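You operate a simulated robot arm through the tools that you are given. There is no shell and no other tool. Be economical: measure what you need, move in short steps, check, and stop when the job is done.

Carry out the task below with a simulated robot arm. There is one attempt and no reset: what you move stays moved.

TASK
Unclamp and clear the nest, swap its blue pin for the green one and turn the model knob to 2.
Fine: the flange goes on the table, the blue pin in the free socket.
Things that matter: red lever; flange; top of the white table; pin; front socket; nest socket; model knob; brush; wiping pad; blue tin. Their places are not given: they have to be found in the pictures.

It is judged by the outcome, as a careful person would: the job done as asked, and still so three seconds after it is handed in. It fails if anything else is knocked over, pushed out of place, dropped, spilled or broken.

THE ROBOT
A 7-joint arm with a two-finger parallel gripper, fixed in place. Base frame: the origin is at the foot of the arm, x ahead of it, y to its left, z up; the work surface is at about z = 860. Lengths are in mm, angles in degrees, forces in N, time in s.
With the tool pointing down near the work surface it reaches from about 240 to 680 mm from the base axis. Its first joint turns from -66.0 to 66.0 degrees. Payload 2.4 kg.
Tool frame: the origin (TCP) lies between the finger pads and is the grasp point; the fingertips stand 30 mm ahead of it; z points along the fingers, y is the line along which they close. The gripper opens to 94 mm. The fingers are 28 mm wide and 10 mm thick; the gripper's body (50 by 96 mm) begins 55 mm behind the TCP.
Orientation is that of the tool frame in the base frame, as a unit quaternion [w, x, y, z]. With the fingers straight down and closing along the base's y, the tool's x points along the base's -x, its y along +y and its z along -z.

THE INTERFACE
- The arm moves only by the tool apply_moves. Its argument "plan" is a list of rows, each a list of 7 numbers: the turn, a rotation vector about the tool's x, y, z in units of 4 degrees (1.0 is 4 degrees), then the shift along the tool's x, y, z in units of 20 mm (1.0 is 20 mm), then the finger opening in mm, from 0 to 94. In form: [[rx, ry, rz, x, y, z, gripper], ...]. A call has 1 to 8 rows; each row shifts and turns the commanded pose from where the row before left it, along the tool's axes as they then stand. A call with a number of a shift or a turn outside -1 to 1 is refused whole. A row lasts 0.2 s, in which the tool goes at most 50 mm and 8.6 degrees; a call with a longer step from one row to the next is refused whole, and so is a gripper value outside its range. A pose out of reach is approached as far as the arm can. The call stops where the force on the tool passes 70 N (or 10 N more than at its start, if that is more) or the arm is blocked; 0.2 s more then pass. The fingers move at their own pace (about 153 mm/s each) and stop on an object; they squeeze with about 25 N. The grip force told is the motor's: it shows also when the fingers shut on nothing. Time passes only in rows, and 0.2 s behind the last, so rows that do not move let the fingers close. It gives the time, the measured TCP pose, the force on the tool (base axes), the opening and the grip force at its end, in the units of the frame above (readings bear some noise).
- Cameras (640 x 400 px; columns grow to the right, rows downward): "scene" is fixed at [35.8, 467.4, 1449.9]; the picture's right is [-0.79, -0.61, 0.00], its down [-0.32, 0.42, -0.85] and it looks along [0.52, -0.67, -0.53] (base axes); focal length 321 px, centre (320, 200). "wrist" rides on the gripper at [-37, 0, -58] in the tool frame; the picture's right is [0.00, -1.00, 0.00], its down [0.97, 0.00, -0.24] and it looks along [0.24, 0.00, 0.97] (tool axes); focal length 218 px, centre (320, 200).
- snapshot(camera): a new picture of that camera. No time passes.
- measure_at(camera, pixels): for up to 12 pixels [column, row] of the newest picture of that camera ("zoom" is the newest enlarged one), the place [x, y, z] in the base frame of the surface seen there, good to about 2 mm. No time passes.
- inspect(camera, box): a new picture of the part [left, top, right, bottom] of that camera's present view, enlarged. No time passes.
- finish_job(): hands the job in; it is judged then, once.

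Work in short steps. Measure before you move; look again where a grasp or a placing could have gone wrong, and mend it. You have 80 turns and 34 pictures in all, the two below and enlarged ones among them. Open the gripper and draw the arm clear of the work before you hand the job in, unless the task says otherwise; then end with one line.

The tools are called after ">>>" as a command line: name --pt "numbers of a row" for each row, then --argument value for the rest, lists and objects as JSON in quotes. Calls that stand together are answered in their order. apply_moves: Moves the arm, as the interface text tells. Its arguments: {"type":"object","properties":{"plan":{"type":"array","items":{"type":"array","items":{"type":"number"}}}},"required":["plan"]} The other tools are called the same way: snapshot (camera) takes a picture; measure_at (camera, pixels) gives the place of the surface under pixels of a picture; inspect (camera, box) takes an enlarged picture of a part of a camera's view; finish_job () hands the job in.

At the start:

```text
clock: 0.0
ee_pos: [370.0, -3.3, 1281.8]
tcp_rot: [0.001, 0.0, 1.0, 0.001]
wrist_force: [-0.1, 0.2, 0.0]
opening: 94.2
grip_force: 0.0
```

scene: 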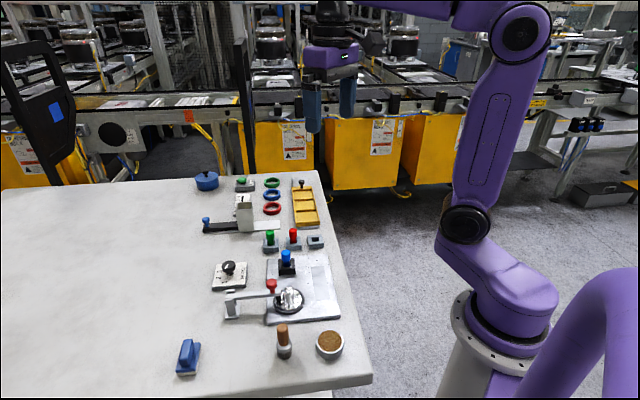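
wrist: 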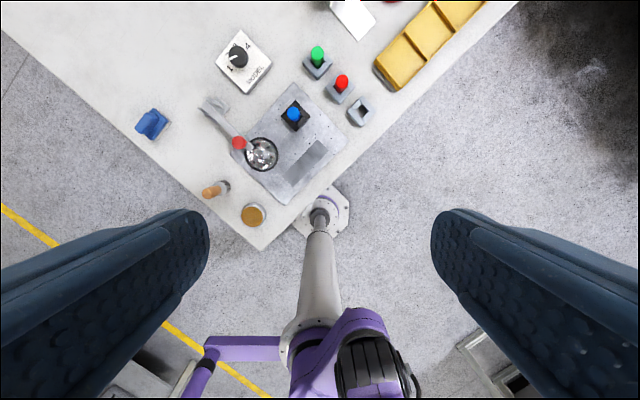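

I'll enlarge the work area in both views before measuring anything.

>>> inspect --camera "scene" --box '[170, 160, 370, 380]'

>>> inspect --camera "wrist" --box '[120, 0, 420, 240]'

```text
1.82 times, centred on (270, 270) of scene
```

zoom: 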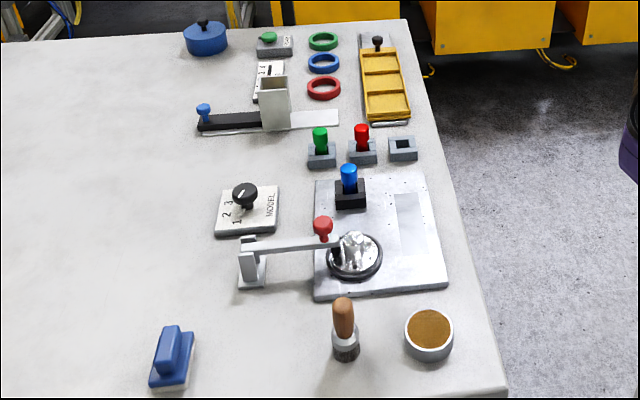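

```text
1.67 times, centred on (270, 120) of wrist
```

zoom: 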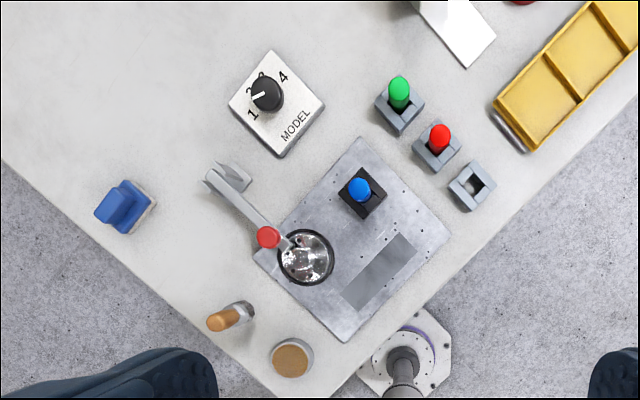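

The flange is the shiny disc at wrist-zoom (305,257), with the lever's red knob at (268,237). I'll measure the key points.

>>> measure_at --camera "zoom" --pixels '[[268, 237], [235, 205], [232, 172], [305, 257], [330, 258], [290, 238], [283, 262], [359, 188], [399, 90], [439, 137], [475, 185], [266, 93]]'

>>> measure_at --camera "wrist" --pixels '[[320, 90], [215, 190], [253, 215], [150, 124], [285, 190], [340, 140], [245, 170], [220, 80], [258, 80], [300, 60], [235, 50], [241, 60]]'

>>> inspect --camera "scene" --box '[220, 240, 348, 330]'

```text
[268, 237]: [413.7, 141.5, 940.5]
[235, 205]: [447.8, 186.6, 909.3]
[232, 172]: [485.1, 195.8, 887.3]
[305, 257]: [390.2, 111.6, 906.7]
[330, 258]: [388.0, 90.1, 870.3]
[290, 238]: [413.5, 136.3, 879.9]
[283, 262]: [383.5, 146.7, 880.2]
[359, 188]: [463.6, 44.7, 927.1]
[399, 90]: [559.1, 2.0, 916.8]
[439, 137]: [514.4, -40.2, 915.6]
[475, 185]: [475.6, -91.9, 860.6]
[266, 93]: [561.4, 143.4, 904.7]
```

```text
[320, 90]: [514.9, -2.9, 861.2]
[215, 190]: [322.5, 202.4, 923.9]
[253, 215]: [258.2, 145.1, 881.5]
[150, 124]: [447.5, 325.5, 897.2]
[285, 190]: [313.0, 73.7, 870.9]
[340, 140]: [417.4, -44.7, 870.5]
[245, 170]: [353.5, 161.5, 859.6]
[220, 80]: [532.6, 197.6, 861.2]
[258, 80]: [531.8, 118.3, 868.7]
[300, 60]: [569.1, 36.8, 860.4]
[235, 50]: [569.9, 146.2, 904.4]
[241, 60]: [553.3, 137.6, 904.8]
```

```text
4.44 times, centred on (284, 285) of scene
```

zoom: 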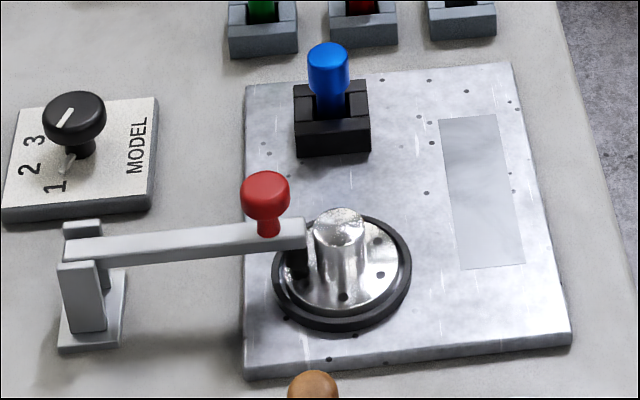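

The lever runs from the post at zoom (85,250) to a foot at (300,255), so it probably lifts up about the post. I'll measure the lever, flange, pins and model knob closely.

>>> measure_at --camera "zoom" --pixels '[[80, 228], [85, 285], [95, 250], [300, 232], [265, 185], [340, 220], [340, 275], [297, 265], [380, 275], [400, 275], [328, 52], [330, 100]]'

>>> measure_at --camera "zoom" --pixels '[[300, 95], [365, 95], [300, 150], [365, 150], [70, 97], [55, 128], [100, 108], [85, 150], [30, 170], [34, 140], [55, 185], [75, 155]]'

>>> inspect --camera "wrist" --box '[190, 20, 290, 180]'

```text
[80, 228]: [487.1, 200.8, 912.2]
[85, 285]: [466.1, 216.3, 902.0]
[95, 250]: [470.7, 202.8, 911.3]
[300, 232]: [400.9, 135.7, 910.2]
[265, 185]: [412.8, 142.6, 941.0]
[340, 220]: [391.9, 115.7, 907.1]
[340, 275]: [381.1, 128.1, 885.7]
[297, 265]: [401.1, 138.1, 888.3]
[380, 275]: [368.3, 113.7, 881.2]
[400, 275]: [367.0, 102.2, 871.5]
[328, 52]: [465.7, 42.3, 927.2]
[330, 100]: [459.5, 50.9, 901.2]
```

```text
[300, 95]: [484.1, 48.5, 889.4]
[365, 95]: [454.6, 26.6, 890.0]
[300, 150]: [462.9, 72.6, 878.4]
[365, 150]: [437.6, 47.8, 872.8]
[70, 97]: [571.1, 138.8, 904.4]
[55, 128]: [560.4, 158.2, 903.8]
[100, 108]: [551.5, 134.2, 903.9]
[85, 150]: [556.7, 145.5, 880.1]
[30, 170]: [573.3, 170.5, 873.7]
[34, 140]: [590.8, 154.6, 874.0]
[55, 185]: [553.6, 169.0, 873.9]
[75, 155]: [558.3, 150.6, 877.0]
```

```text
2.50 times, centred on (240, 100) of wrist
```

zoom: 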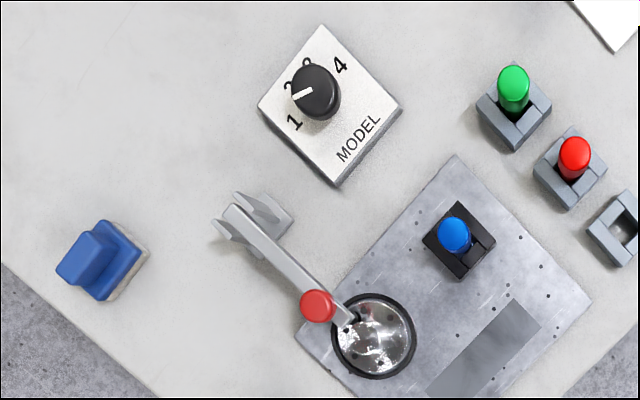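

The lever is horizontal, with its pivot near (477,205), its tip near (401,136) and its red knob at (413,142,941). I'll yaw the tool about -42° so the fingers close along the hinge axis, and descend.

>>> apply_moves --pt "0 0 -1 0 0 1 94" --pt "0 0 -1 0 0 1 94" --pt "0 0 -1 0 0 1 94" --pt "0 0 -1 0 0 1 94" --pt "0 0 -1 0 0 1 94" --pt "0 0 -1 0 0 1 94" --pt "0 0 -1 0 0 1 94" --pt "0 0 -1 0 0 1 80"

>>> apply_moves --pt "0 0 -1 0 0 0.5 60" --pt "0 0 -1 0 0 0.5 60" --pt "0 0 -0.5 0 0 0 60" --pt "0 0 0 -1 0.66 0 60" --pt "0 0 0 -1 0.66 0 60" --pt "0 0 0 -1 0.66 0 60" --pt "0 0 0 -1 0.66 0 60" --pt "0 0 0 -1 0.66 0 60"

>>> snapshot --camera "wrist"

```text
clock: 1.8
ee_pos: [370.6, -2.1, 1121.8]
tcp_rot: [0.001, -0.277, 0.961, 0.001]
wrist_force: [-0.2, -0.6, -0.4]
opening: 80.0
grip_force: 0.0
```

```text
clock: 3.6
ee_pos: [400.1, 113.9, 1101.3]
tcp_rot: [0.001, -0.358, 0.934, 0.0]
wrist_force: [-0.8, 0.1, -0.5]
opening: 60.0
grip_force: 0.1
```

```text
27 pictures are left
```

wrist: 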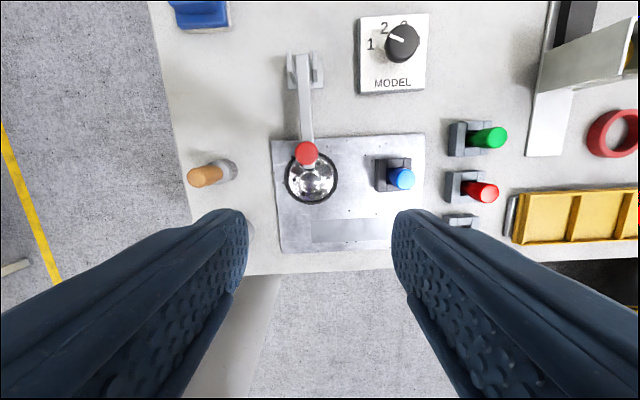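

The scene looks aligned to within about 3°. I'll measure the plate edges and knob to get the exact angle.

>>> measure_at --camera "wrist" --pixels '[[276, 143], [420, 136], [286, 248], [306, 153], [306, 70], [308, 130], [312, 190], [289, 75], [321, 68], [319, 165], [365, 20], [425, 17]]'

>>> inspect --camera "wrist" --box '[260, 0, 440, 112]'

```text
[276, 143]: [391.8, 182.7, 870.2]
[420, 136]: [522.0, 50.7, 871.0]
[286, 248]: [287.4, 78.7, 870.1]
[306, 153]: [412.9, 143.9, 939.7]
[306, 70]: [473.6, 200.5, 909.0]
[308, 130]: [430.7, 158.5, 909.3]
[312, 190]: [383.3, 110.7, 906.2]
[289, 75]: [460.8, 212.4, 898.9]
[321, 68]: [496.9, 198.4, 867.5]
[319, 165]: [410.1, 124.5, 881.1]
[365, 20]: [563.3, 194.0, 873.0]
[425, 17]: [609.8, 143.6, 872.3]
```

```text
3.56 times, centred on (350, 56) of wrist
```

zoom: 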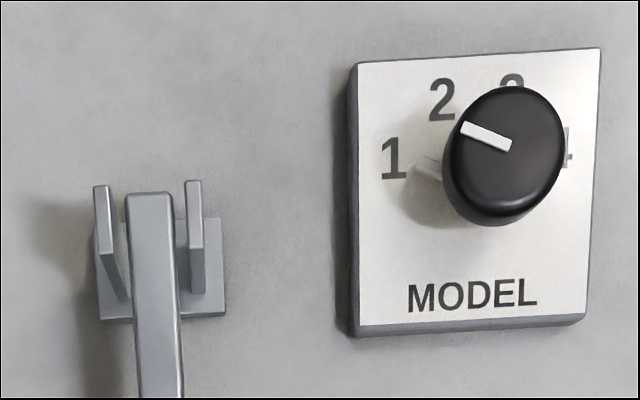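

The plate edges sit at 45°, so I'll add 3° of yaw. Then I'll align over the red knob at (413,143) and descend around it, stopping with the TCP near z 941.

>>> apply_moves --pt "0 0 -0.75 0 0 1 60" --pt "0 0 0 -0.75 0.3 1 60" --pt "0 0 0 -0.75 0.3 1 60" --pt "0 0 0 0 0 1 60" --pt "0 0 0 0 0 1 60" --pt "0 0 0 0 0 1 60" --pt "0 0 0 0 0 1 60" --pt "0 0 0 0 0 0.9 60"

>>> snapshot --camera "wrist"

```text
clock: 5.4
ee_pos: [412.8, 144.3, 943.9]
tcp_rot: [0.001, -0.383, 0.924, 0.001]
wrist_force: [-0.5, -0.6, 0.7]
opening: 59.8
grip_force: 0.1
```

```text
25 pictures are left
```

wrist: 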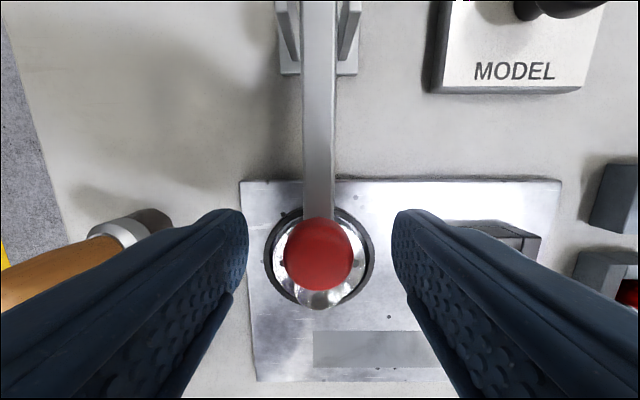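

The knob is centred between the fingers at (319,255). I'll lower 9 mm, close, and start lifting gently.

>>> apply_moves --pt "0 0 0 0 0 0.45 60" --pt "0 0 0 0 0 0 10" --pt "0 0 0 0 0 0 10" --pt "0 0 0 0 0 0 10"

>>> apply_moves --pt "0 0 0 -0.15 0 -0.35 10" --pt "0 0 0 -0.17 0 -0.35 10" --pt "0 0 0 -0.22 0 -0.32 10" --pt "0 0 0 -0.22 0 -0.32 10"

```text
clock: 6.4
ee_pos: [412.8, 143.9, 933.9]
tcp_rot: [0.001, -0.382, 0.924, 0.001]
wrist_force: [-0.6, 1.2, 0.9]
opening: 23.6
grip_force: 45.1
```

```text
clock: 7.4
ee_pos: [422.5, 154.0, 960.4]
tcp_rot: [-0.002, -0.383, 0.924, 0.0]
wrist_force: [-10.1, -6.6, -8.8]
opening: 23.4
grip_force: 45.2
```

Gripped at 23.4 mm and the lever is rising with modest forces. I'll continue along the arc.

>>> apply_moves --pt "0 0 0 -0.27 0 -0.28 10" --pt "0 0 0 -0.27 0 -0.28 10" --pt "0 0 0 -0.32 0 -0.22 10" --pt "0 0 0 -0.32 0 -0.22 10"

>>> snapshot --camera "scene"

```text
clock: 8.4
ee_pos: [437.4, 168.1, 980.5]
tcp_rot: [-0.004, -0.382, 0.924, 0.0]
wrist_force: [-17.5, -17.0, 6.7]
opening: 23.5
grip_force: 44.7
```

```text
24 pictures are left
```

scene: 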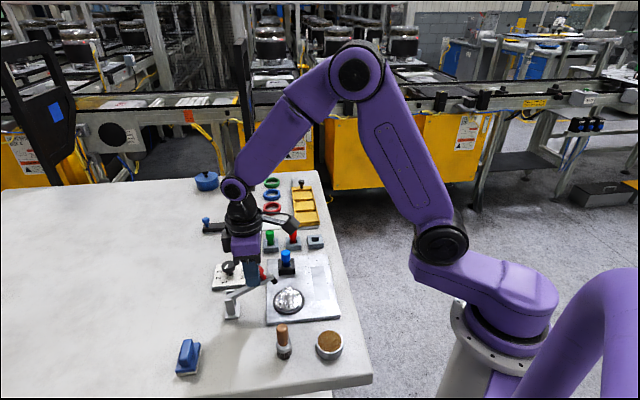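

The lever is up about 35–40° with a 24 N drag toward the tip. I'll continue with slightly more rise.

>>> apply_moves --pt "0 0 0 -0.28 0 -0.28 10" --pt "0 0 0 -0.32 0 -0.22 10" --pt "0 0 0 -0.35 0 -0.18 10" --pt "0 0 0 -0.35 0 -0.13 10"

```text
clock: 9.4
ee_pos: [457.5, 189.2, 998.4]
tcp_rot: [0.001, -0.383, 0.924, 0.001]
wrist_force: [0.2, -0.2, 0.2]
opening: 10.0
grip_force: 0.1
```

The opening reads 10 with no force, so the fingers slipped off the knob. I'll look.

>>> inspect --camera "scene" --box '[190, 210, 350, 340]'

>>> snapshot --camera "wrist"

```text
3.08 times, centred on (270, 275) of scene
```

zoom: 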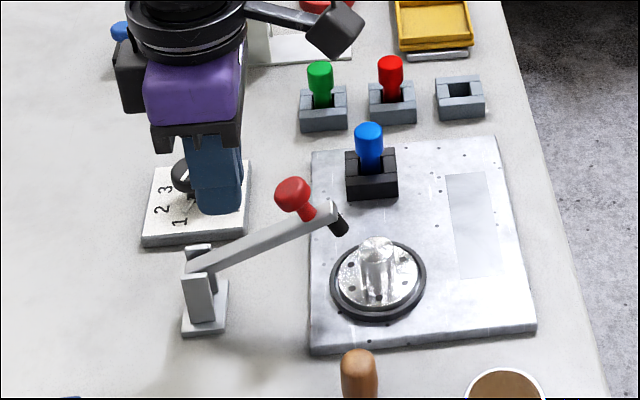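

```text
22 pictures are left
```

wrist: 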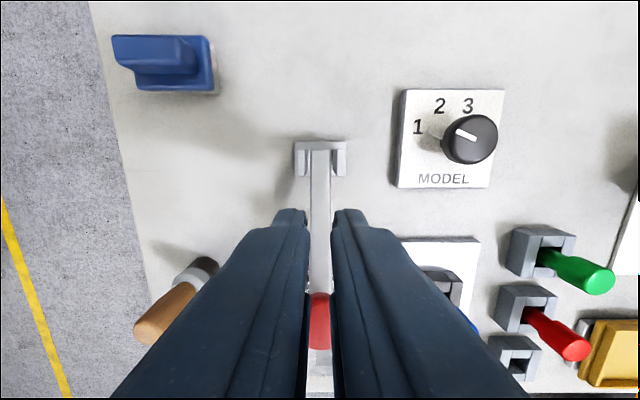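

The lever is holding at about 35–40° by friction. I'll measure it, then push it the rest of the way from the tip side with closed fingers.

>>> measure_at --camera "zoom" --pixels '[[293, 188], [330, 208], [333, 216], [341, 228], [260, 238], [215, 258], [198, 250], [205, 280], [310, 215], [375, 242], [350, 300], [405, 280]]'

```text
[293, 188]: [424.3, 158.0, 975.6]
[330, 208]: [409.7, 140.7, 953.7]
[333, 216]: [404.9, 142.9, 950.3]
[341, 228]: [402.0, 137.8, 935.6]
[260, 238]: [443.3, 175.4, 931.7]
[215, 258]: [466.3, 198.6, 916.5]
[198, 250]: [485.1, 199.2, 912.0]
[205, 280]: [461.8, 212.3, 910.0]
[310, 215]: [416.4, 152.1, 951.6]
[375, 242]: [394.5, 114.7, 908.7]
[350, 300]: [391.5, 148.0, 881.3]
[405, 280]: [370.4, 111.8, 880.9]
```

The lever is at about 25°, with its tip at (410,141,954) and its foot at (402,138,936). I'll go over the top to the tip side with fingers closed, and descend clear of the flange boss (top at 908).

>>> apply_moves --pt "0 0 0 0 0 -1 0" --pt "0 0 0 0 0 -1 0" --pt "0 0 0 0 0 -1 0" --pt "0 0 0 1 0 0 0" --pt "0 0 0 1 0 0 0" --pt "0 0 0 1 0 0 0" --pt "0 0 0 1 0 0 0" --pt "0 0 0 0.9 0 0 0"

>>> apply_moves --pt "0 0 0 0 0 1 0" --pt "0 0 0 0 0 1 0" --pt "0 0 0 0 0 1 0" --pt "0 0 0 0 0 1 0" --pt "0 0 0 0 0 0.9 0"

>>> inspect --camera "scene" --box '[190, 210, 350, 340]'

```text
clock: 11.2
ee_pos: [389.8, 120.1, 1056.5]
tcp_rot: [0.001, -0.383, 0.924, 0.0]
wrist_force: [0.1, -0.3, -0.3]
opening: 0.0
grip_force: 24.6
```

```text
clock: 12.4
ee_pos: [390.0, 120.1, 959.6]
tcp_rot: [0.0, -0.383, 0.924, 0.001]
wrist_force: [-0.7, 0.3, -0.3]
opening: 0.0
grip_force: 25.1
```

```text
3.08 times, centred on (270, 275) of scene
```

zoom: 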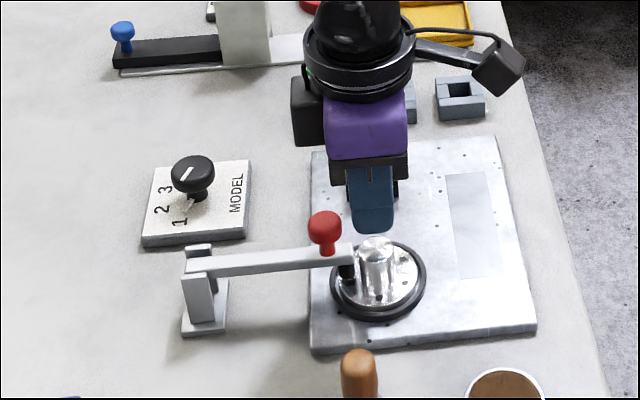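

The lever sank back slowly, so it has to go over centre in one continuous motion. I'll back off, pre-tilt the tool 32° toward the base, and regrip the knob so the tool can rotate rigidly with the lever about its pivot.

>>> apply_moves --pt "0 0 0 0.24 0 -1 50" --pt "0 0 0 0.24 0 -1 50"

>>> apply_moves --pt "0 -1 0 0 0 0 50" --pt "0 -1 0 0 0 0 50" --pt "0 -1 0 0 0 0 50" --pt "0 -1 0 0 0 0 50" --pt "0 -1 0 0 0 0 50" --pt "0 -1 0 0 0 0 50" --pt "0 -1 0 0 0 0 50" --pt "0 -1 0 0 0 0 50"

>>> snapshot --camera "wrist"

```text
clock: 13.0
ee_pos: [382.7, 113.2, 1000.3]
tcp_rot: [-0.001, -0.382, 0.924, 0.001]
wrist_force: [-0.2, 0.4, 0.7]
opening: 50.3
grip_force: 0.0
```

```text
clock: 14.8
ee_pos: [387.1, 111.1, 1000.0]
tcp_rot: [0.233, -0.371, 0.894, 0.099]
wrist_force: [1.3, 0.5, -0.2]
opening: 49.9
grip_force: 0.1
out of reach, approached as far as the arm can: row 8
```

```text
20 pictures are left
```

wrist: 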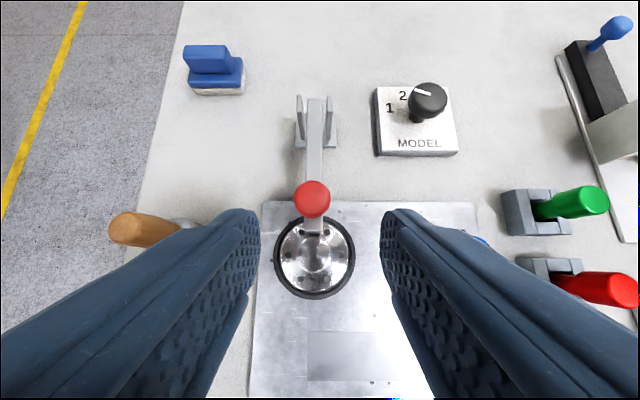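

The wrist's tilt limit is near -29°, so I'll back off to about -24°. The lever looks closed again; I'll measure the knob.

>>> apply_moves --pt "0 1 0 0 0 0 50" --pt "0 1 0 0 0 0 50"

>>> measure_at --camera "wrist" --pixels '[[312, 187], [312, 200], [312, 225], [317, 105], [316, 140]]'

```text
clock: 15.4
ee_pos: [388.9, 109.0, 1000.4]
tcp_rot: [0.206, -0.374, 0.9, 0.087]
wrist_force: [-0.5, 0.7, 0.6]
opening: 49.9
grip_force: 0.0
```

```text
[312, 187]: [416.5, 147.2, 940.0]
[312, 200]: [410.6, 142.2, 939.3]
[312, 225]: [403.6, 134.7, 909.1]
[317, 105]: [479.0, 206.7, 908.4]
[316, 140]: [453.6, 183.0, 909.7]
```

The knob centre is at about (413.5,144). I'll approach along the tilted axis and close.

>>> apply_moves --pt "0 0 0 -0.1 0.094 1 50" --pt "0 0 0 -0.1 0.094 1 50" --pt "0 0 0 -0.1 0.094 1 50" --pt "0 0 0 -0.1 0.094 0.97 50" --pt "0 0 0 0 0 0 10" --pt "0 0 0 0 0 0 10" --pt "0 0 0 0 0 0 10"

```text
clock: 17.0
ee_pos: [410.8, 141.5, 931.8]
tcp_rot: [0.193, -0.372, 0.905, 0.079]
wrist_force: [15.1, -15.1, -2.0]
opening: 23.3
grip_force: 44.5
```

Gripped at 23.3 mm with some side load, which I'll relieve with a small y shift. Next I rotate rigidly about the pivot near (U485, z900).

>>> apply_moves --pt "0 0 0 0 -0.12 0 10" --pt "0 1 0 -0.24 0 -0.25 10" --pt "0 1 0 -0.24 0 -0.25 10" --pt "0 1 0 -0.24 0 -0.25 10"

```text
clock: 18.0
ee_pos: [414.5, 145.1, 938.2]
tcp_rot: [0.131, -0.389, 0.91, 0.065]
wrist_force: [-50.5, 20.3, 4.8]
opening: 23.4
grip_force: 45.7
out of reach, approached as far as the arm can: row 2, 3, 4
```

The arm is near a joint limit here and the load is building, so I'll release, retract, and go back to a vertical tool.

>>> apply_moves --pt "0 0 0 0 0 0 50" --pt "0 0 0 0 0 0 50" --pt "0 0 0 0 0 -1 50" --pt "0 0 0 0 0 -1 50" --pt "0 0 0 0 0 -1 50"

>>> apply_moves --pt "0 1 0 0 0 0 50" --pt "0 1 0 0 0 0 50" --pt "0 1 0 0 0 0 50"

```text
clock: 19.2
ee_pos: [413.6, 128.6, 998.8]
tcp_rot: [0.128, -0.379, 0.915, 0.054]
wrist_force: [0.2, -0.7, 0.6]
opening: 49.9
grip_force: 0.1
```

```text
clock: 20.0
ee_pos: [414.0, 128.5, 998.9]
tcp_rot: [0.03, -0.382, 0.924, 0.013]
wrist_force: [-0.6, -0.3, -0.5]
opening: 49.9
grip_force: 0.0
```

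Vertical again at about -4° tilt. Before regripping I'll test in free air whether the outward tilt pose near the end of the arc is reachable.

>>> apply_moves --pt "0 1 0 -0.7 0.15 -0.5 50" --pt "0 1 0 -0.7 0.15 -0.5 50" --pt "0 1 0 -0.7 0.15 -0.5 50" --pt "0 1 0 -0.7 0.15 -0.5 50" --pt "0 1 0 -0.7 0 -0.3 50" --pt "0 1 0 -0.7 0 0 50" --pt "0 1 0 0 0 0 50" --pt "0 1 0 0 0 0 50"

>>> apply_moves --pt "0 1 0 0 0 0 50" --pt "0 1 0 0 0 0 50" --pt "0 1 0 0 0 0 50" --pt "0 1 0 0 0 0 50" --pt "0 1 0 0 0 0 50" --pt "0 1 0 0 0 0 50"

```text
clock: 21.8
ee_pos: [465.2, 197.6, 1035.8]
tcp_rot: [-0.225, -0.372, 0.896, -0.093]
wrist_force: [1.0, 0.1, -0.1]
opening: 49.9
grip_force: 0.1
```

```text
clock: 23.2
ee_pos: [464.5, 197.2, 1035.4]
tcp_rot: [-0.406, -0.344, 0.83, -0.168]
wrist_force: [0.2, 0.1, -0.3]
opening: 50.0
grip_force: 0.1
```

A +52° tilt is reachable at that location. I'll come back over the knob at about -8° tilt.

>>> apply_moves --pt "0 -1 0 0 0 0 50" --pt "0 -1 0 0 0 0 50" --pt "0 -1 0 0 0 0 50" --pt "0 -1 0 0 0 0 50" --pt "0 -1 0 0 0 0 50" --pt "0 -1 0 0 0 0 50" --pt "0 -1 0 0 0 0 50" --pt "0 -1 0 0 0 0 50"

>>> apply_moves --pt "0 -1 0 0 0 0 50" --pt "0 -1 0 0 0 0 50" --pt "0 -1 0 0 0 0 50" --pt "0 -1 0 0 0 0 50" --pt "0 -1 0 1 -0.04 0 50" --pt "0 -1 0 1 -0.04 0 50" --pt "0 -1 0 1 0 0 50"

```text
clock: 25.0
ee_pos: [465.9, 197.8, 1034.6]
tcp_rot: [-0.16, -0.378, 0.91, -0.067]
wrist_force: [0.3, 0.6, -0.4]
opening: 50.1
grip_force: 0.1
```

```text
clock: 26.6
ee_pos: [425.4, 154.5, 1036.1]
tcp_rot: [0.064, -0.382, 0.922, 0.026]
wrist_force: [-0.3, 0.7, 0.6]
opening: 49.8
grip_force: 0.2
```

>>> apply_moves --pt "0 0 0 0.75 0.05 1 50" --pt "0 0 0 0.75 0 1 50" --pt "0 0 0 0 0 1 50" --pt "0 0 0 0 0 1 50" --pt "0 0 0 0 0 1 50" --pt "0 0 0 0 0 0.1 50"

>>> apply_moves --pt "0 0 0 0 0 0 10" --pt "0 0 0 0 0 0 10" --pt "0 0 0 0 0 0 10"

```text
clock: 28.0
ee_pos: [413.1, 144.5, 930.4]
tcp_rot: [0.063, -0.383, 0.921, 0.026]
wrist_force: [0.4, 0.3, 0.6]
opening: 50.0
grip_force: 0.1
```

```text
clock: 28.8
ee_pos: [412.7, 144.2, 930.8]
tcp_rot: [0.063, -0.383, 0.921, 0.027]
wrist_force: [-1.6, 3.3, -2.7]
opening: 23.4
grip_force: 45.1
```

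Clean grip. I'll rotate rigidly 16° and check the forces.

>>> apply_moves --pt "0 1 0 -0.155 0 -0.297 10" --pt "0 1 0 -0.155 0 -0.297 10" --pt "0 1 0 -0.155 0 -0.297 10" --pt "0 1 0 -0.155 0 -0.297 10"

```text
clock: 29.8
ee_pos: [419.6, 152.5, 955.1]
tcp_rot: [-0.067, -0.381, 0.922, -0.028]
wrist_force: [-1.4, -2.6, -4.2]
opening: 23.4
grip_force: 44.8
```

Forces are tiny, so the pivot estimate is right. I'll continue.

>>> apply_moves --pt "0 1 0 -0.155 0 -0.297 10" --pt "0 1 0 -0.155 0 -0.297 10" --pt "0 1 0 -0.155 0 -0.297 10" --pt "0 1 0 -0.155 0 -0.297 10" --pt "0 1 0 -0.155 0 -0.297 10"

>>> apply_moves --pt "0 1 0 -0.155 0 -0.297 10" --pt "0 1 0 -0.155 0 -0.297 10" --pt "0 1 0 -0.155 0 -0.297 10" --pt "0 1 0 -0.155 0 -0.297 10"

```text
clock: 31.0
ee_pos: [437.4, 168.8, 978.7]
tcp_rot: [-0.226, -0.37, 0.896, -0.094]
wrist_force: [-12.0, -10.3, 8.2]
opening: 23.3
grip_force: 44.6
```

```text
clock: 32.0
ee_pos: [452.6, 183.5, 993.3]
tcp_rot: [-0.348, -0.355, 0.856, -0.144]
wrist_force: [-8.3, -13.2, 14.5]
opening: 23.1
grip_force: 45.2
```

At about 52° there is a 19 N outward pull, so I'll widen the arc by a few mm and continue.

>>> apply_moves --pt "0 1 0 -0.08 0 -0.32 10" --pt "0 1 0 -0.08 0 -0.32 10" --pt "0 1 0 -0.13 0 -0.31 10"

```text
clock: 32.8
ee_pos: [464.8, 195.5, 996.5]
tcp_rot: [-0.432, -0.339, 0.816, -0.179]
wrist_force: [-5.8, -11.2, -12.7]
opening: 23.4
grip_force: 45.3
out of reach, approached as far as the arm can: row 3
```

The tilt limit is reached at 56° with the lever at about 64°. I'll continue with translation only, easing the tilt slightly.

>>> apply_moves --pt "0 -0.5 0 -0.19 0 -0.376 10" --pt "0 -0.5 0 -0.23 0 -0.36 10" --pt "0 -0.5 0 -0.28 0 -0.33 10"

```text
clock: 33.3
ee_pos: [464.8, 197.2, 998.4]
tcp_rot: [-0.436, -0.336, 0.817, -0.173]
wrist_force: [-13.4, -8.2, 1.9]
opening: 23.8
grip_force: 44.9
stopped in row 2: the force on the tool passed its limit (the readings are from after the stop); the commanded pose is now the measured one
```

Stopped by force. I'll look.

>>> inspect --camera "scene" --box '[170, 170, 350, 340]'

>>> snapshot --camera "wrist"

```text
2.35 times, centred on (260, 255) of scene
```

zoom: 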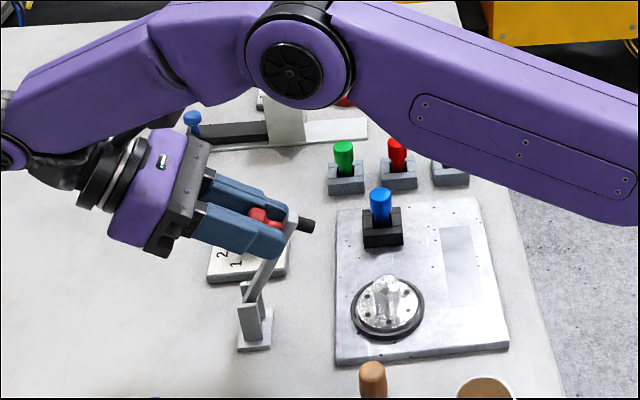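

```text
18 pictures are left
```

wrist: 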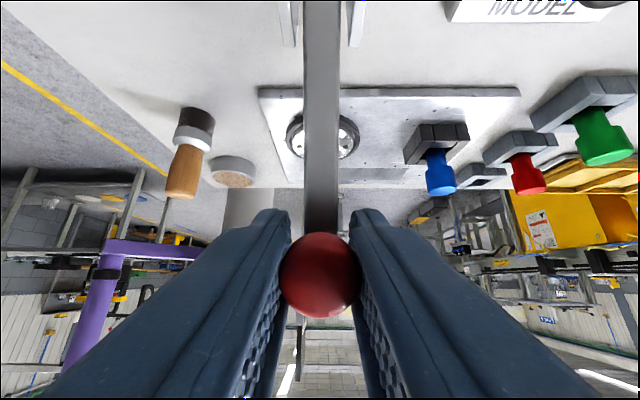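

Nothing seems blocking, and the lever is at about 65–70°. I'll push on outward slowly, without tilting.

>>> apply_moves --pt "0 0 0 -0.1 0 -0.19 10" --pt "0 0 0 -0.1 0 -0.19 10" --pt "0 0 0 -0.11 0 -0.18 10"

```text
clock: 34.1
ee_pos: [465.7, 196.3, 997.1]
tcp_rot: [-0.436, -0.336, 0.817, -0.173]
wrist_force: [-20.2, -13.5, 0.0]
opening: 23.2
grip_force: 45.1
out of reach, approached as far as the arm can: row 1, 2, 3
```

This is a joint limit, so I'll reduce the tilt slowly first while the knob turns in the pads.

>>> apply_moves --pt "0 -0.3 0 0 0 0 10" --pt "0 -0.3 0 0 0 0 10" --pt "0 -0.3 0 0 0 0 10" --pt "0 -0.3 0 0 0 0 10"

```text
clock: 35.1
ee_pos: [466.5, 198.0, 997.4]
tcp_rot: [-0.399, -0.343, 0.836, -0.158]
wrist_force: [-13.9, -14.8, -8.7]
opening: 23.9
grip_force: 44.7
```

>>> apply_moves --pt "0 -0.4 0 -0.2 0 -0.287 10" --pt "0 -0.4 0 -0.22 0 -0.27 10" --pt "0 -0.4 0 -0.24 0 -0.25 10"

```text
clock: 35.9
ee_pos: [481.1, 213.2, 999.9]
tcp_rot: [-0.362, -0.35, 0.852, -0.144]
wrist_force: [-11.8, -12.8, -2.5]
opening: 22.8
grip_force: 44.4
```

>>> apply_moves --pt "0 -0.4 0 -0.26 0 -0.233 10" --pt "0 -0.4 0 -0.28 0 -0.22 10" --pt "0 -0.4 0 -0.31 0 -0.2 10" --pt "0 -0.4 0 -0.33 0 -0.17 10"

```text
clock: 36.9
ee_pos: [502.5, 232.8, 993.7]
tcp_rot: [-0.314, -0.358, 0.87, -0.125]
wrist_force: [0.2, -0.2, -0.6]
opening: 9.7
grip_force: 0.0
```

The fingers closed on nothing, so I'll look at where the lever is.

>>> inspect --camera "scene" --box '[170, 170, 350, 340]'

```text
2.35 times, centred on (260, 255) of scene
```

zoom: 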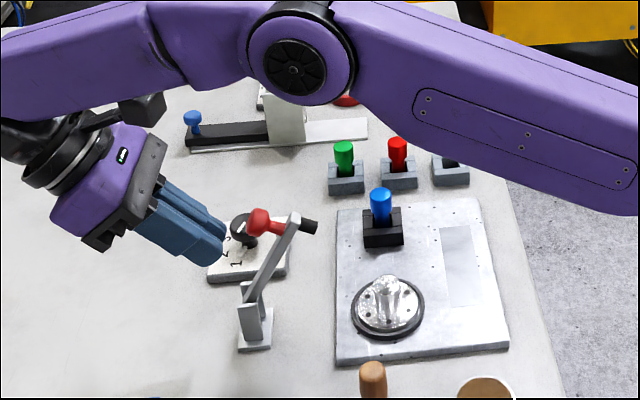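

>>> measure_at --camera "zoom" --pixels '[[260, 218], [294, 216], [308, 226], [275, 255], [253, 285], [242, 312]]'

>>> apply_moves --pt "0 0 0 0 0 -0.5 10" --pt "0 0 0 0 0 -0.5 10" --pt "0 0 0 0 0 -0.5 0" --pt "0 0 0 0 0 0 0" --pt "0 0 0 0 0 0 0" --pt "0 0 0 0 0 0 0" --pt "0 0 0 0 0 0 0" --pt "0 0 0 0 0 0 0"

>>> inspect --camera "scene" --box '[170, 170, 350, 340]'

```text
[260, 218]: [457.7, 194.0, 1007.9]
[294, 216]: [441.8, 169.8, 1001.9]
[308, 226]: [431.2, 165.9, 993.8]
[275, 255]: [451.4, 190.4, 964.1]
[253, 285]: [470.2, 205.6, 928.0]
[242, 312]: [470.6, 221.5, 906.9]
```

```text
clock: 38.7
ee_pos: [508.8, 240.6, 1008.8]
tcp_rot: [-0.314, -0.358, 0.871, -0.125]
wrist_force: [0.9, -0.4, 0.0]
opening: 0.0
grip_force: 24.5
out of reach, approached as far as the arm can: row 2, 3
```

```text
2.35 times, centred on (260, 255) of scene
```

zoom: 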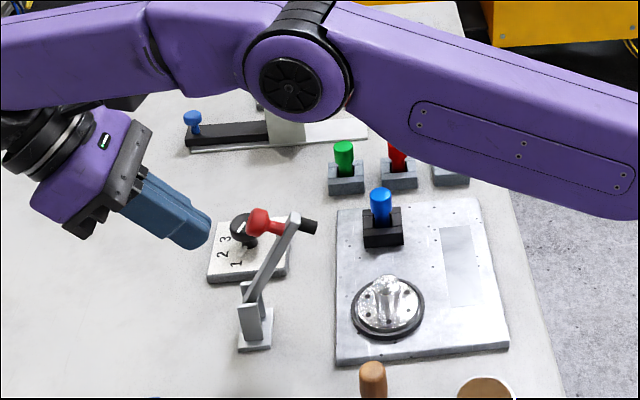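

The lever held still for 1.6 s at about 60°, tip at (442,170,1002), so it is latched open and clear of the flange. I'll raise the tool back to vertical.

>>> apply_moves --pt "0 -1 0 0.4 0 -0.4 0" --pt "0 -1 0 0.4 0 -0.5 0" --pt "0 -1 0 0.4 0 -0.5 0" --pt "0 -1 0 0.3 0 -0.6 0" --pt "0 -1 0 0.2 0 -0.8 30" --pt "0 -1 0 0.2 0 -0.8 60" --pt "0 -1 0 0 0 -0.8 60" --pt "0 -1 0 0 0 -0.8 60"

>>> apply_moves --pt "0 -1 0 0 0 -0.5 60" --pt "0 -0.9 0 0 0 -0.5 60"

>>> snapshot --camera "wrist"

```text
clock: 40.5
ee_pos: [513.7, 246.8, 1123.0]
tcp_rot: [-0.062, -0.379, 0.923, -0.021]
wrist_force: [0.4, -0.5, -0.5]
opening: 59.8
grip_force: 0.0
```

```text
clock: 41.1
ee_pos: [516.5, 247.8, 1143.2]
tcp_rot: [-0.001, -0.379, 0.925, 0.004]
wrist_force: [-0.3, 0.1, -0.1]
opening: 60.1
grip_force: 0.0
```

```text
15 pictures are left
```

wrist: 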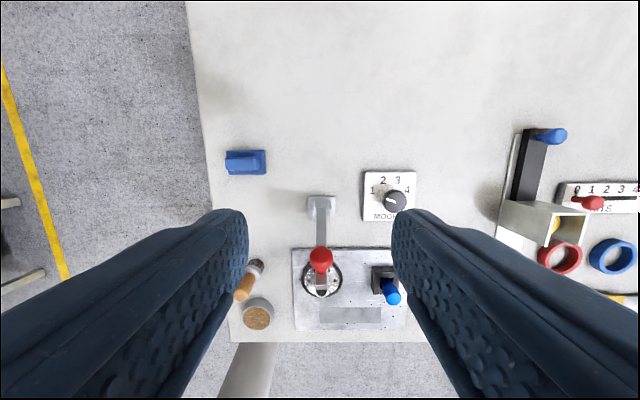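

The nest is now visible with the lever up. I'll travel over the flange and look straight down.

>>> apply_moves --pt "0 0 0 1 0 0 60" --pt "0 0 0 1 0 0 60" --pt "0 0 0 1 0 0 60" --pt "0 0 0 1 0 0 60" --pt "0 0 0 1 0 0 60" --pt "0 0 0 1 0 0 60" --pt "0 0 0 1 0 0 60" --pt "0 0 0 1 0 0 60"

>>> apply_moves --pt "0 0 0 1 -0.1 0.8 60" --pt "0 0 0 0.1 0 1 60" --pt "0 0 0 0 0 1 60" --pt "0 0 0 0 0 1 60"

>>> inspect --camera "wrist" --box '[220, 120, 420, 245]'

```text
clock: 42.9
ee_pos: [402.3, 134.1, 1142.1]
tcp_rot: [-0.002, -0.378, 0.926, 0.004]
wrist_force: [-0.9, 0.1, -0.3]
opening: 59.8
grip_force: 0.0
```

```text
clock: 43.9
ee_pos: [387.0, 119.4, 1065.8]
tcp_rot: [0.0, -0.379, 0.925, 0.003]
wrist_force: [-0.3, 0.5, -0.2]
opening: 59.9
grip_force: 0.1
```

```text
3.20 times, centred on (320, 182) of wrist
```

zoom: 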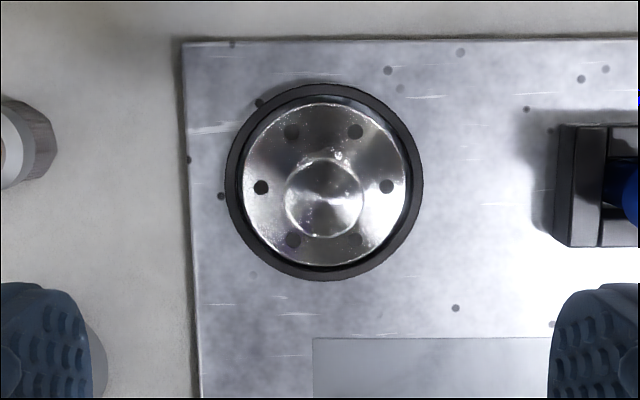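

>>> measure_at --camera "zoom" --pixels '[[324, 198], [288, 198], [362, 198], [324, 163], [324, 235], [245, 185], [408, 185], [324, 108], [324, 265], [231, 180], [417, 180], [324, 90]]'

```text
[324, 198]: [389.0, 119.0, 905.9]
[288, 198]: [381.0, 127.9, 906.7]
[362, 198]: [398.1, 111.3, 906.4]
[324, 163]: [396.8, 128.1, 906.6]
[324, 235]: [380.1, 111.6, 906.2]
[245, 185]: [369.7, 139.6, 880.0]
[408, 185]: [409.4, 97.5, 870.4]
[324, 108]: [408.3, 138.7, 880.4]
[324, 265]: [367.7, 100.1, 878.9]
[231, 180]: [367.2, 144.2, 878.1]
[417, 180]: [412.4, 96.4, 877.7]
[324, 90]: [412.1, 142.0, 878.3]
```

The boss is centred at (389,119.5), about 24 mm across, with its top at 906 and the disc top at 881. I'll centre, descend to TCP z 913 and grip it.

>>> apply_moves --pt "0 0 -0.15 -0.075 -0.07 1 60" --pt "0 0 0 0 0 1 60" --pt "0 0 0 0 0 1 60" --pt "0 0 0 0 0 1 60" --pt "0 0 0 0 0 1 60" --pt "0 0 0 0 0 1 60" --pt "0 0 0 0 0 1 60" --pt "0 0 0 0 0 0.6 60"

>>> apply_moves --pt "0 0 0 0 0 0 10" --pt "0 0 0 0 0 0 10" --pt "0 0 0 0 0 0 10"

```text
clock: 45.7
ee_pos: [388.4, 120.4, 913.3]
tcp_rot: [-0.001, -0.383, 0.924, 0.004]
wrist_force: [-0.8, 0.4, -0.3]
opening: 60.0
grip_force: 0.0
```

```text
clock: 46.5
ee_pos: [389.4, 120.3, 915.4]
tcp_rot: [-0.002, -0.383, 0.924, 0.004]
wrist_force: [0.3, 0.3, -0.6]
opening: 25.2
grip_force: 24.5
```

Gripped at 25.2 mm. I'll lift straight up and check.

>>> apply_moves --pt "0 0 0 0 0 -0.3 10" --pt "0 0 0 0 0 -0.5 10" --pt "0 0 0 0 0 -1 10" --pt "0 0 0 0 0 -1 10" --pt "0 0 0 0 0 -1 10" --pt "0 0 0 0 0 -1 10" --pt "0 0 0 0 0 -1 10" --pt "0 0 0 0 0 -1 10"

>>> apply_moves --pt "0 0 0 0 0 -1 10" --pt "0 0 0 0 0 -1 10" --pt "0 0 0 0 0 -1 10" --pt "0 0 0 0 0 -0.5 10"

>>> snapshot --camera "scene"

```text
clock: 48.3
ee_pos: [389.7, 119.0, 1051.0]
tcp_rot: [-0.001, -0.383, 0.924, 0.004]
wrist_force: [-0.3, 0.2, -2.8]
opening: 25.0
grip_force: 24.7
```

```text
clock: 49.3
ee_pos: [391.3, 118.9, 1119.6]
tcp_rot: [-0.001, -0.384, 0.923, 0.004]
wrist_force: [0.2, 0.1, -2.8]
opening: 24.8
grip_force: 24.8
```

```text
13 pictures are left
```

scene: 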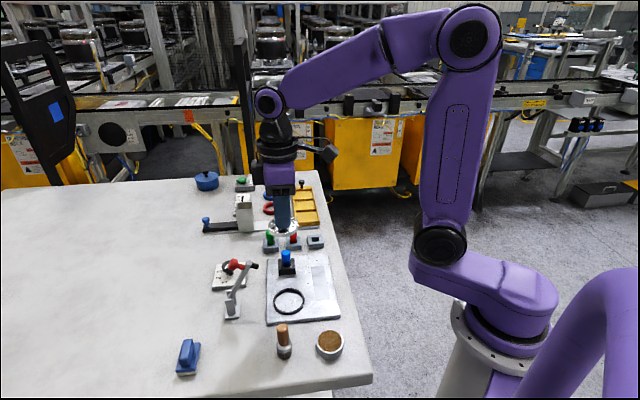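

The flange is in hand with the nest ring empty. I'll carry it over the lever to the clear table area around (530,285).

>>> apply_moves --pt "0 0 0 -1 0.1 0 10" --pt "0 0 0 -1 0.1 0 10" --pt "0 0 0 -1 0.1 0 10" --pt "0 0 0 -1 0.1 0 10" --pt "0 0 0 -1 0.1 0 10" --pt "0 0 0 -1 0.1 0 10" --pt "0 0 0 -1 0.1 0 10" --pt "0 0 0 -1 0.1 0 10"

>>> apply_moves --pt "0 0 0 -1 0 0 10" --pt "0 0 0 -1 0 0 10" --pt "0 0 0 -0.7 0 0 10" --pt "0 0 0 0 0 1 10" --pt "0 0 0 0 0 1 10" --pt "0 0 0 0 0 1 10" --pt "0 0 0 0 0 1 10" --pt "0 0 0 0 0 1 10"

>>> apply_moves --pt "0 0 0 0 0 1 10" --pt "0 0 0 0 0 1 10" --pt "0 0 0 0 0 1 10" --pt "0 0 0 0 0 1 10" --pt "0 0 0 0 0 0.7 10"

>>> snapshot --camera "scene"

```text
clock: 51.1
ee_pos: [492.9, 243.8, 1120.2]
tcp_rot: [-0.002, -0.383, 0.924, 0.004]
wrist_force: [-1.1, 0.5, -3.8]
opening: 25.2
grip_force: 24.3
```

```text
clock: 52.9
ee_pos: [527.4, 281.8, 1021.5]
tcp_rot: [-0.001, -0.384, 0.923, 0.004]
wrist_force: [0.4, -0.3, -3.0]
opening: 25.2
grip_force: 24.8
```

```text
clock: 54.1
ee_pos: [529.9, 282.4, 925.1]
tcp_rot: [-0.001, -0.383, 0.924, 0.004]
wrist_force: [-0.2, 0.4, -3.1]
opening: 25.0
grip_force: 25.0
```

```text
12 pictures are left
```

scene: 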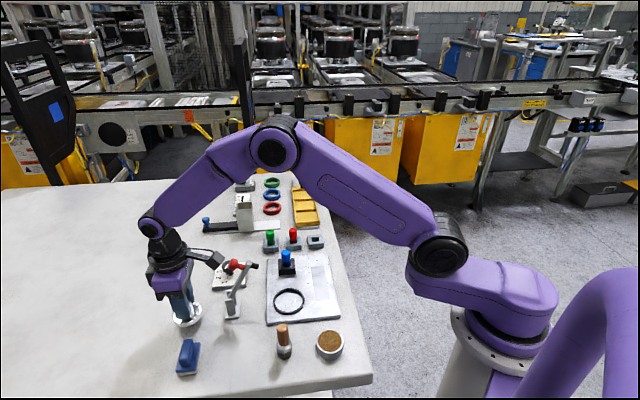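

Over clear table at (530,282), so I'll lower gently in small steps until contact.

>>> apply_moves --pt "0 0 0 0 0 0.3 10" --pt "0 0 0 0 0 0.25 10" --pt "0 0 0 0 0 0.2 10" --pt "0 0 0 0 0 0.1 10"

```text
clock: 55.1
ee_pos: [528.7, 282.8, 910.6]
tcp_rot: [0.0, -0.383, 0.924, 0.004]
wrist_force: [0.1, -1.3, -3.0]
opening: 24.9
grip_force: 25.4
```

>>> apply_moves --pt "0 0 0 0 0 0.1 10" --pt "0 0 0 0 0 0.1 10" --pt "0 0 0 0 0 0.05 10"

```text
clock: 55.9
ee_pos: [528.5, 283.2, 904.9]
tcp_rot: [0.0, -0.383, 0.924, 0.004]
wrist_force: [-0.1, 0.2, -2.6]
opening: 24.9
grip_force: 24.6
```

>>> apply_moves --pt "0 0 0 0 0 0.05 10" --pt "0 0 0 0 0 0.05 10"

>>> inspect --camera "scene" --box '[130, 260, 250, 340]'

```text
clock: 56.5
ee_pos: [529.8, 283.0, 904.7]
tcp_rot: [-0.001, -0.384, 0.923, 0.004]
wrist_force: [-5.4, -3.8, 15.0]
opening: 25.0
grip_force: 24.8
```

```text
5.00 times, centred on (190, 300) of scene
```

zoom: 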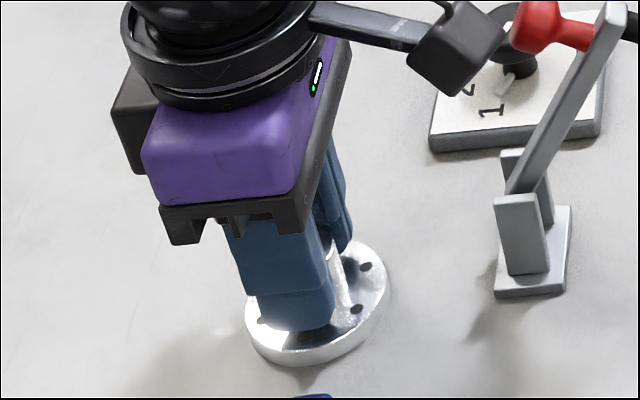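

The flange has landed with a 15 N contact. I'll ease up 1 mm, open, rise, and travel toward the blue pin.

>>> apply_moves --pt "0 0 0 0 0 -0.05 10" --pt "0 0 0 0 0 0 55" --pt "0 0 0 0 0 0 55" --pt "0 0 0 0 0 -1 55" --pt "0 0 0 0 0 -1 55" --pt "0 0 0 0 0 -1 55" --pt "0 0 0 0 0 -1 55" --pt "0 0 0 0 0 -1 55"

>>> apply_moves --pt "0 0 0 0 0 -1 55" --pt "0 0 0 0 0 -1 55" --pt "0 0 0 0 0 -1 55" --pt "0 0 0 1 -0.55 0 55" --pt "0 0 0 1 -0.55 0 55" --pt "0 0 0 1 -0.55 0 55" --pt "0 0 0 1 -0.55 0 55" --pt "0 0 0 1 -0.55 0 55"

>>> apply_moves --pt "0 0 0 1 -0.55 0 55" --pt "0 0 0 1 -0.55 0 55" --pt "0 0 0 1 -0.55 0 55" --pt "0 0 0 1 -0.55 0 55" --pt "0 0 0 1 -0.6 0 55" --pt "0 0 0 0.75 -0.55 0 55"

>>> snapshot --camera "wrist"

```text
clock: 58.3
ee_pos: [529.9, 281.3, 1004.5]
tcp_rot: [-0.001, -0.384, 0.923, 0.004]
wrist_force: [-0.5, -0.4, 0.1]
opening: 54.9
grip_force: 0.0
```

```text
clock: 60.1
ee_pos: [498.2, 171.1, 1062.2]
tcp_rot: [-0.003, -0.384, 0.923, 0.005]
wrist_force: [-0.1, 0.6, -0.2]
opening: 55.2
grip_force: 0.0
```

```text
clock: 61.5
ee_pos: [464.5, 41.5, 1063.3]
tcp_rot: [-0.001, -0.383, 0.924, 0.005]
wrist_force: [-0.6, 0.4, 0.1]
opening: 54.8
grip_force: 0.0
```

```text
10 pictures are left
```

wrist: 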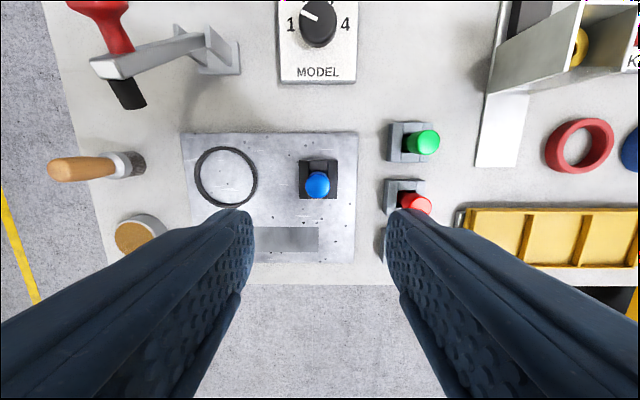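

>>> measure_at --camera "wrist" --pixels '[[317, 181], [309, 184], [326, 184], [317, 174], [302, 165], [333, 164], [427, 140], [421, 136], [391, 127], [391, 158], [404, 126], [417, 203]]'

>>> inspect --camera "scene" --box '[255, 215, 335, 285]'

```text
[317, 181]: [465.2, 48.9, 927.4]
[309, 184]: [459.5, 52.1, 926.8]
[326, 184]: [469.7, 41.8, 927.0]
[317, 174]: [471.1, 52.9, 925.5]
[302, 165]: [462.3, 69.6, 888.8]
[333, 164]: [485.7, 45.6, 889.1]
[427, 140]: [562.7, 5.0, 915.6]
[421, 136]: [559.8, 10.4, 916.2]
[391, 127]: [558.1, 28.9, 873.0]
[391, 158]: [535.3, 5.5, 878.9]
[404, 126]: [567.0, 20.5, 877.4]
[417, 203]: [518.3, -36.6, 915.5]
```

```text
5.71 times, centred on (295, 250) of scene
```

zoom: 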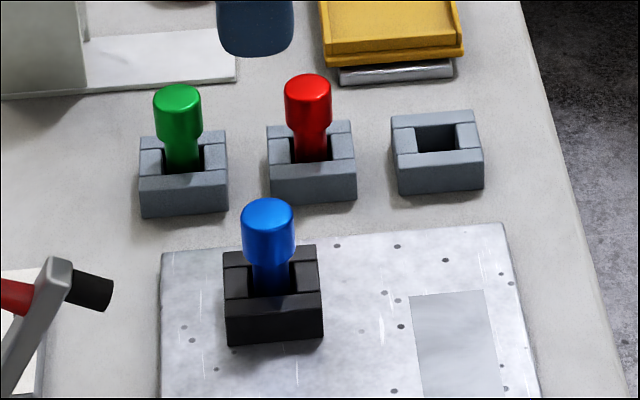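

>>> measure_at --camera "zoom" --pixels '[[395, 119], [472, 115], [403, 162], [479, 155], [436, 120], [440, 160], [404, 140], [467, 135], [178, 92], [308, 82], [268, 207], [437, 148]]'

>>> measure_at --camera "zoom" --pixels '[[145, 140], [222, 136], [147, 180], [222, 176], [228, 258], [312, 252], [230, 300], [318, 295], [272, 300], [182, 180], [182, 165], [182, 110]]'

```text
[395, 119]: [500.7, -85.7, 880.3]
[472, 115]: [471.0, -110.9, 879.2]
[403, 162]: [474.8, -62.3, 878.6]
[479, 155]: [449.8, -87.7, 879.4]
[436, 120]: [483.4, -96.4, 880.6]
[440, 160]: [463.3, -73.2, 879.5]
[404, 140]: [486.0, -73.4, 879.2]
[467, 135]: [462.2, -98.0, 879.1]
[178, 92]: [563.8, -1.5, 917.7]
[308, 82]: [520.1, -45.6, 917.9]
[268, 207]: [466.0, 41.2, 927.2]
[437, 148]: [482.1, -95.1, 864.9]
```

```text
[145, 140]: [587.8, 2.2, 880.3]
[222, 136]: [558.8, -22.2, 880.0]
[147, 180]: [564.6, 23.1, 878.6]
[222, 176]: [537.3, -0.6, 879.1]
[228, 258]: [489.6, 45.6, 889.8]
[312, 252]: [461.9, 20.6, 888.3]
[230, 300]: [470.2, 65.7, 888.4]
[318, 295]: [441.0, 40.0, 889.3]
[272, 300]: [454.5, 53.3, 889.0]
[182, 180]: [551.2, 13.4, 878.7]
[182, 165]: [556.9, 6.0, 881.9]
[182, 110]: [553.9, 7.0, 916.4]
```

Centres from the measurements:
- Nest pin: (465.5,43.5), top at 927.
- Green socket: (562,0.6), pin top at 917.
- Free socket: (474,-85.7), rim at 879.5.

I'll descend on the blue pin to TCP z 925 and grip it.

>>> apply_moves --pt "0 0 0 -0.1 0.035 1 55" --pt "0 0 0 0 0 1 55" --pt "0 0 0 0 0 1 55" --pt "0 0 0 0 0 1 55" --pt "0 0 0 0 0 1 55" --pt "0 0 0 0 0 1 55" --pt "0 0 0 0 0 0.9 55"

>>> apply_moves --pt "0 0 0 0 0 0 5" --pt "0 0 0 0 0 0 5" --pt "0 0 0 0 0 0 5"

```text
clock: 63.1
ee_pos: [465.5, 46.1, 923.8]
tcp_rot: [-0.001, -0.383, 0.924, 0.004]
wrist_force: [-0.3, 0.1, 0.7]
opening: 55.0
grip_force: 0.0
```

```text
clock: 63.9
ee_pos: [463.3, 45.1, 924.7]
tcp_rot: [-0.001, -0.384, 0.923, 0.005]
wrist_force: [0.2, 0.2, 0.0]
opening: 21.5
grip_force: 24.8
```

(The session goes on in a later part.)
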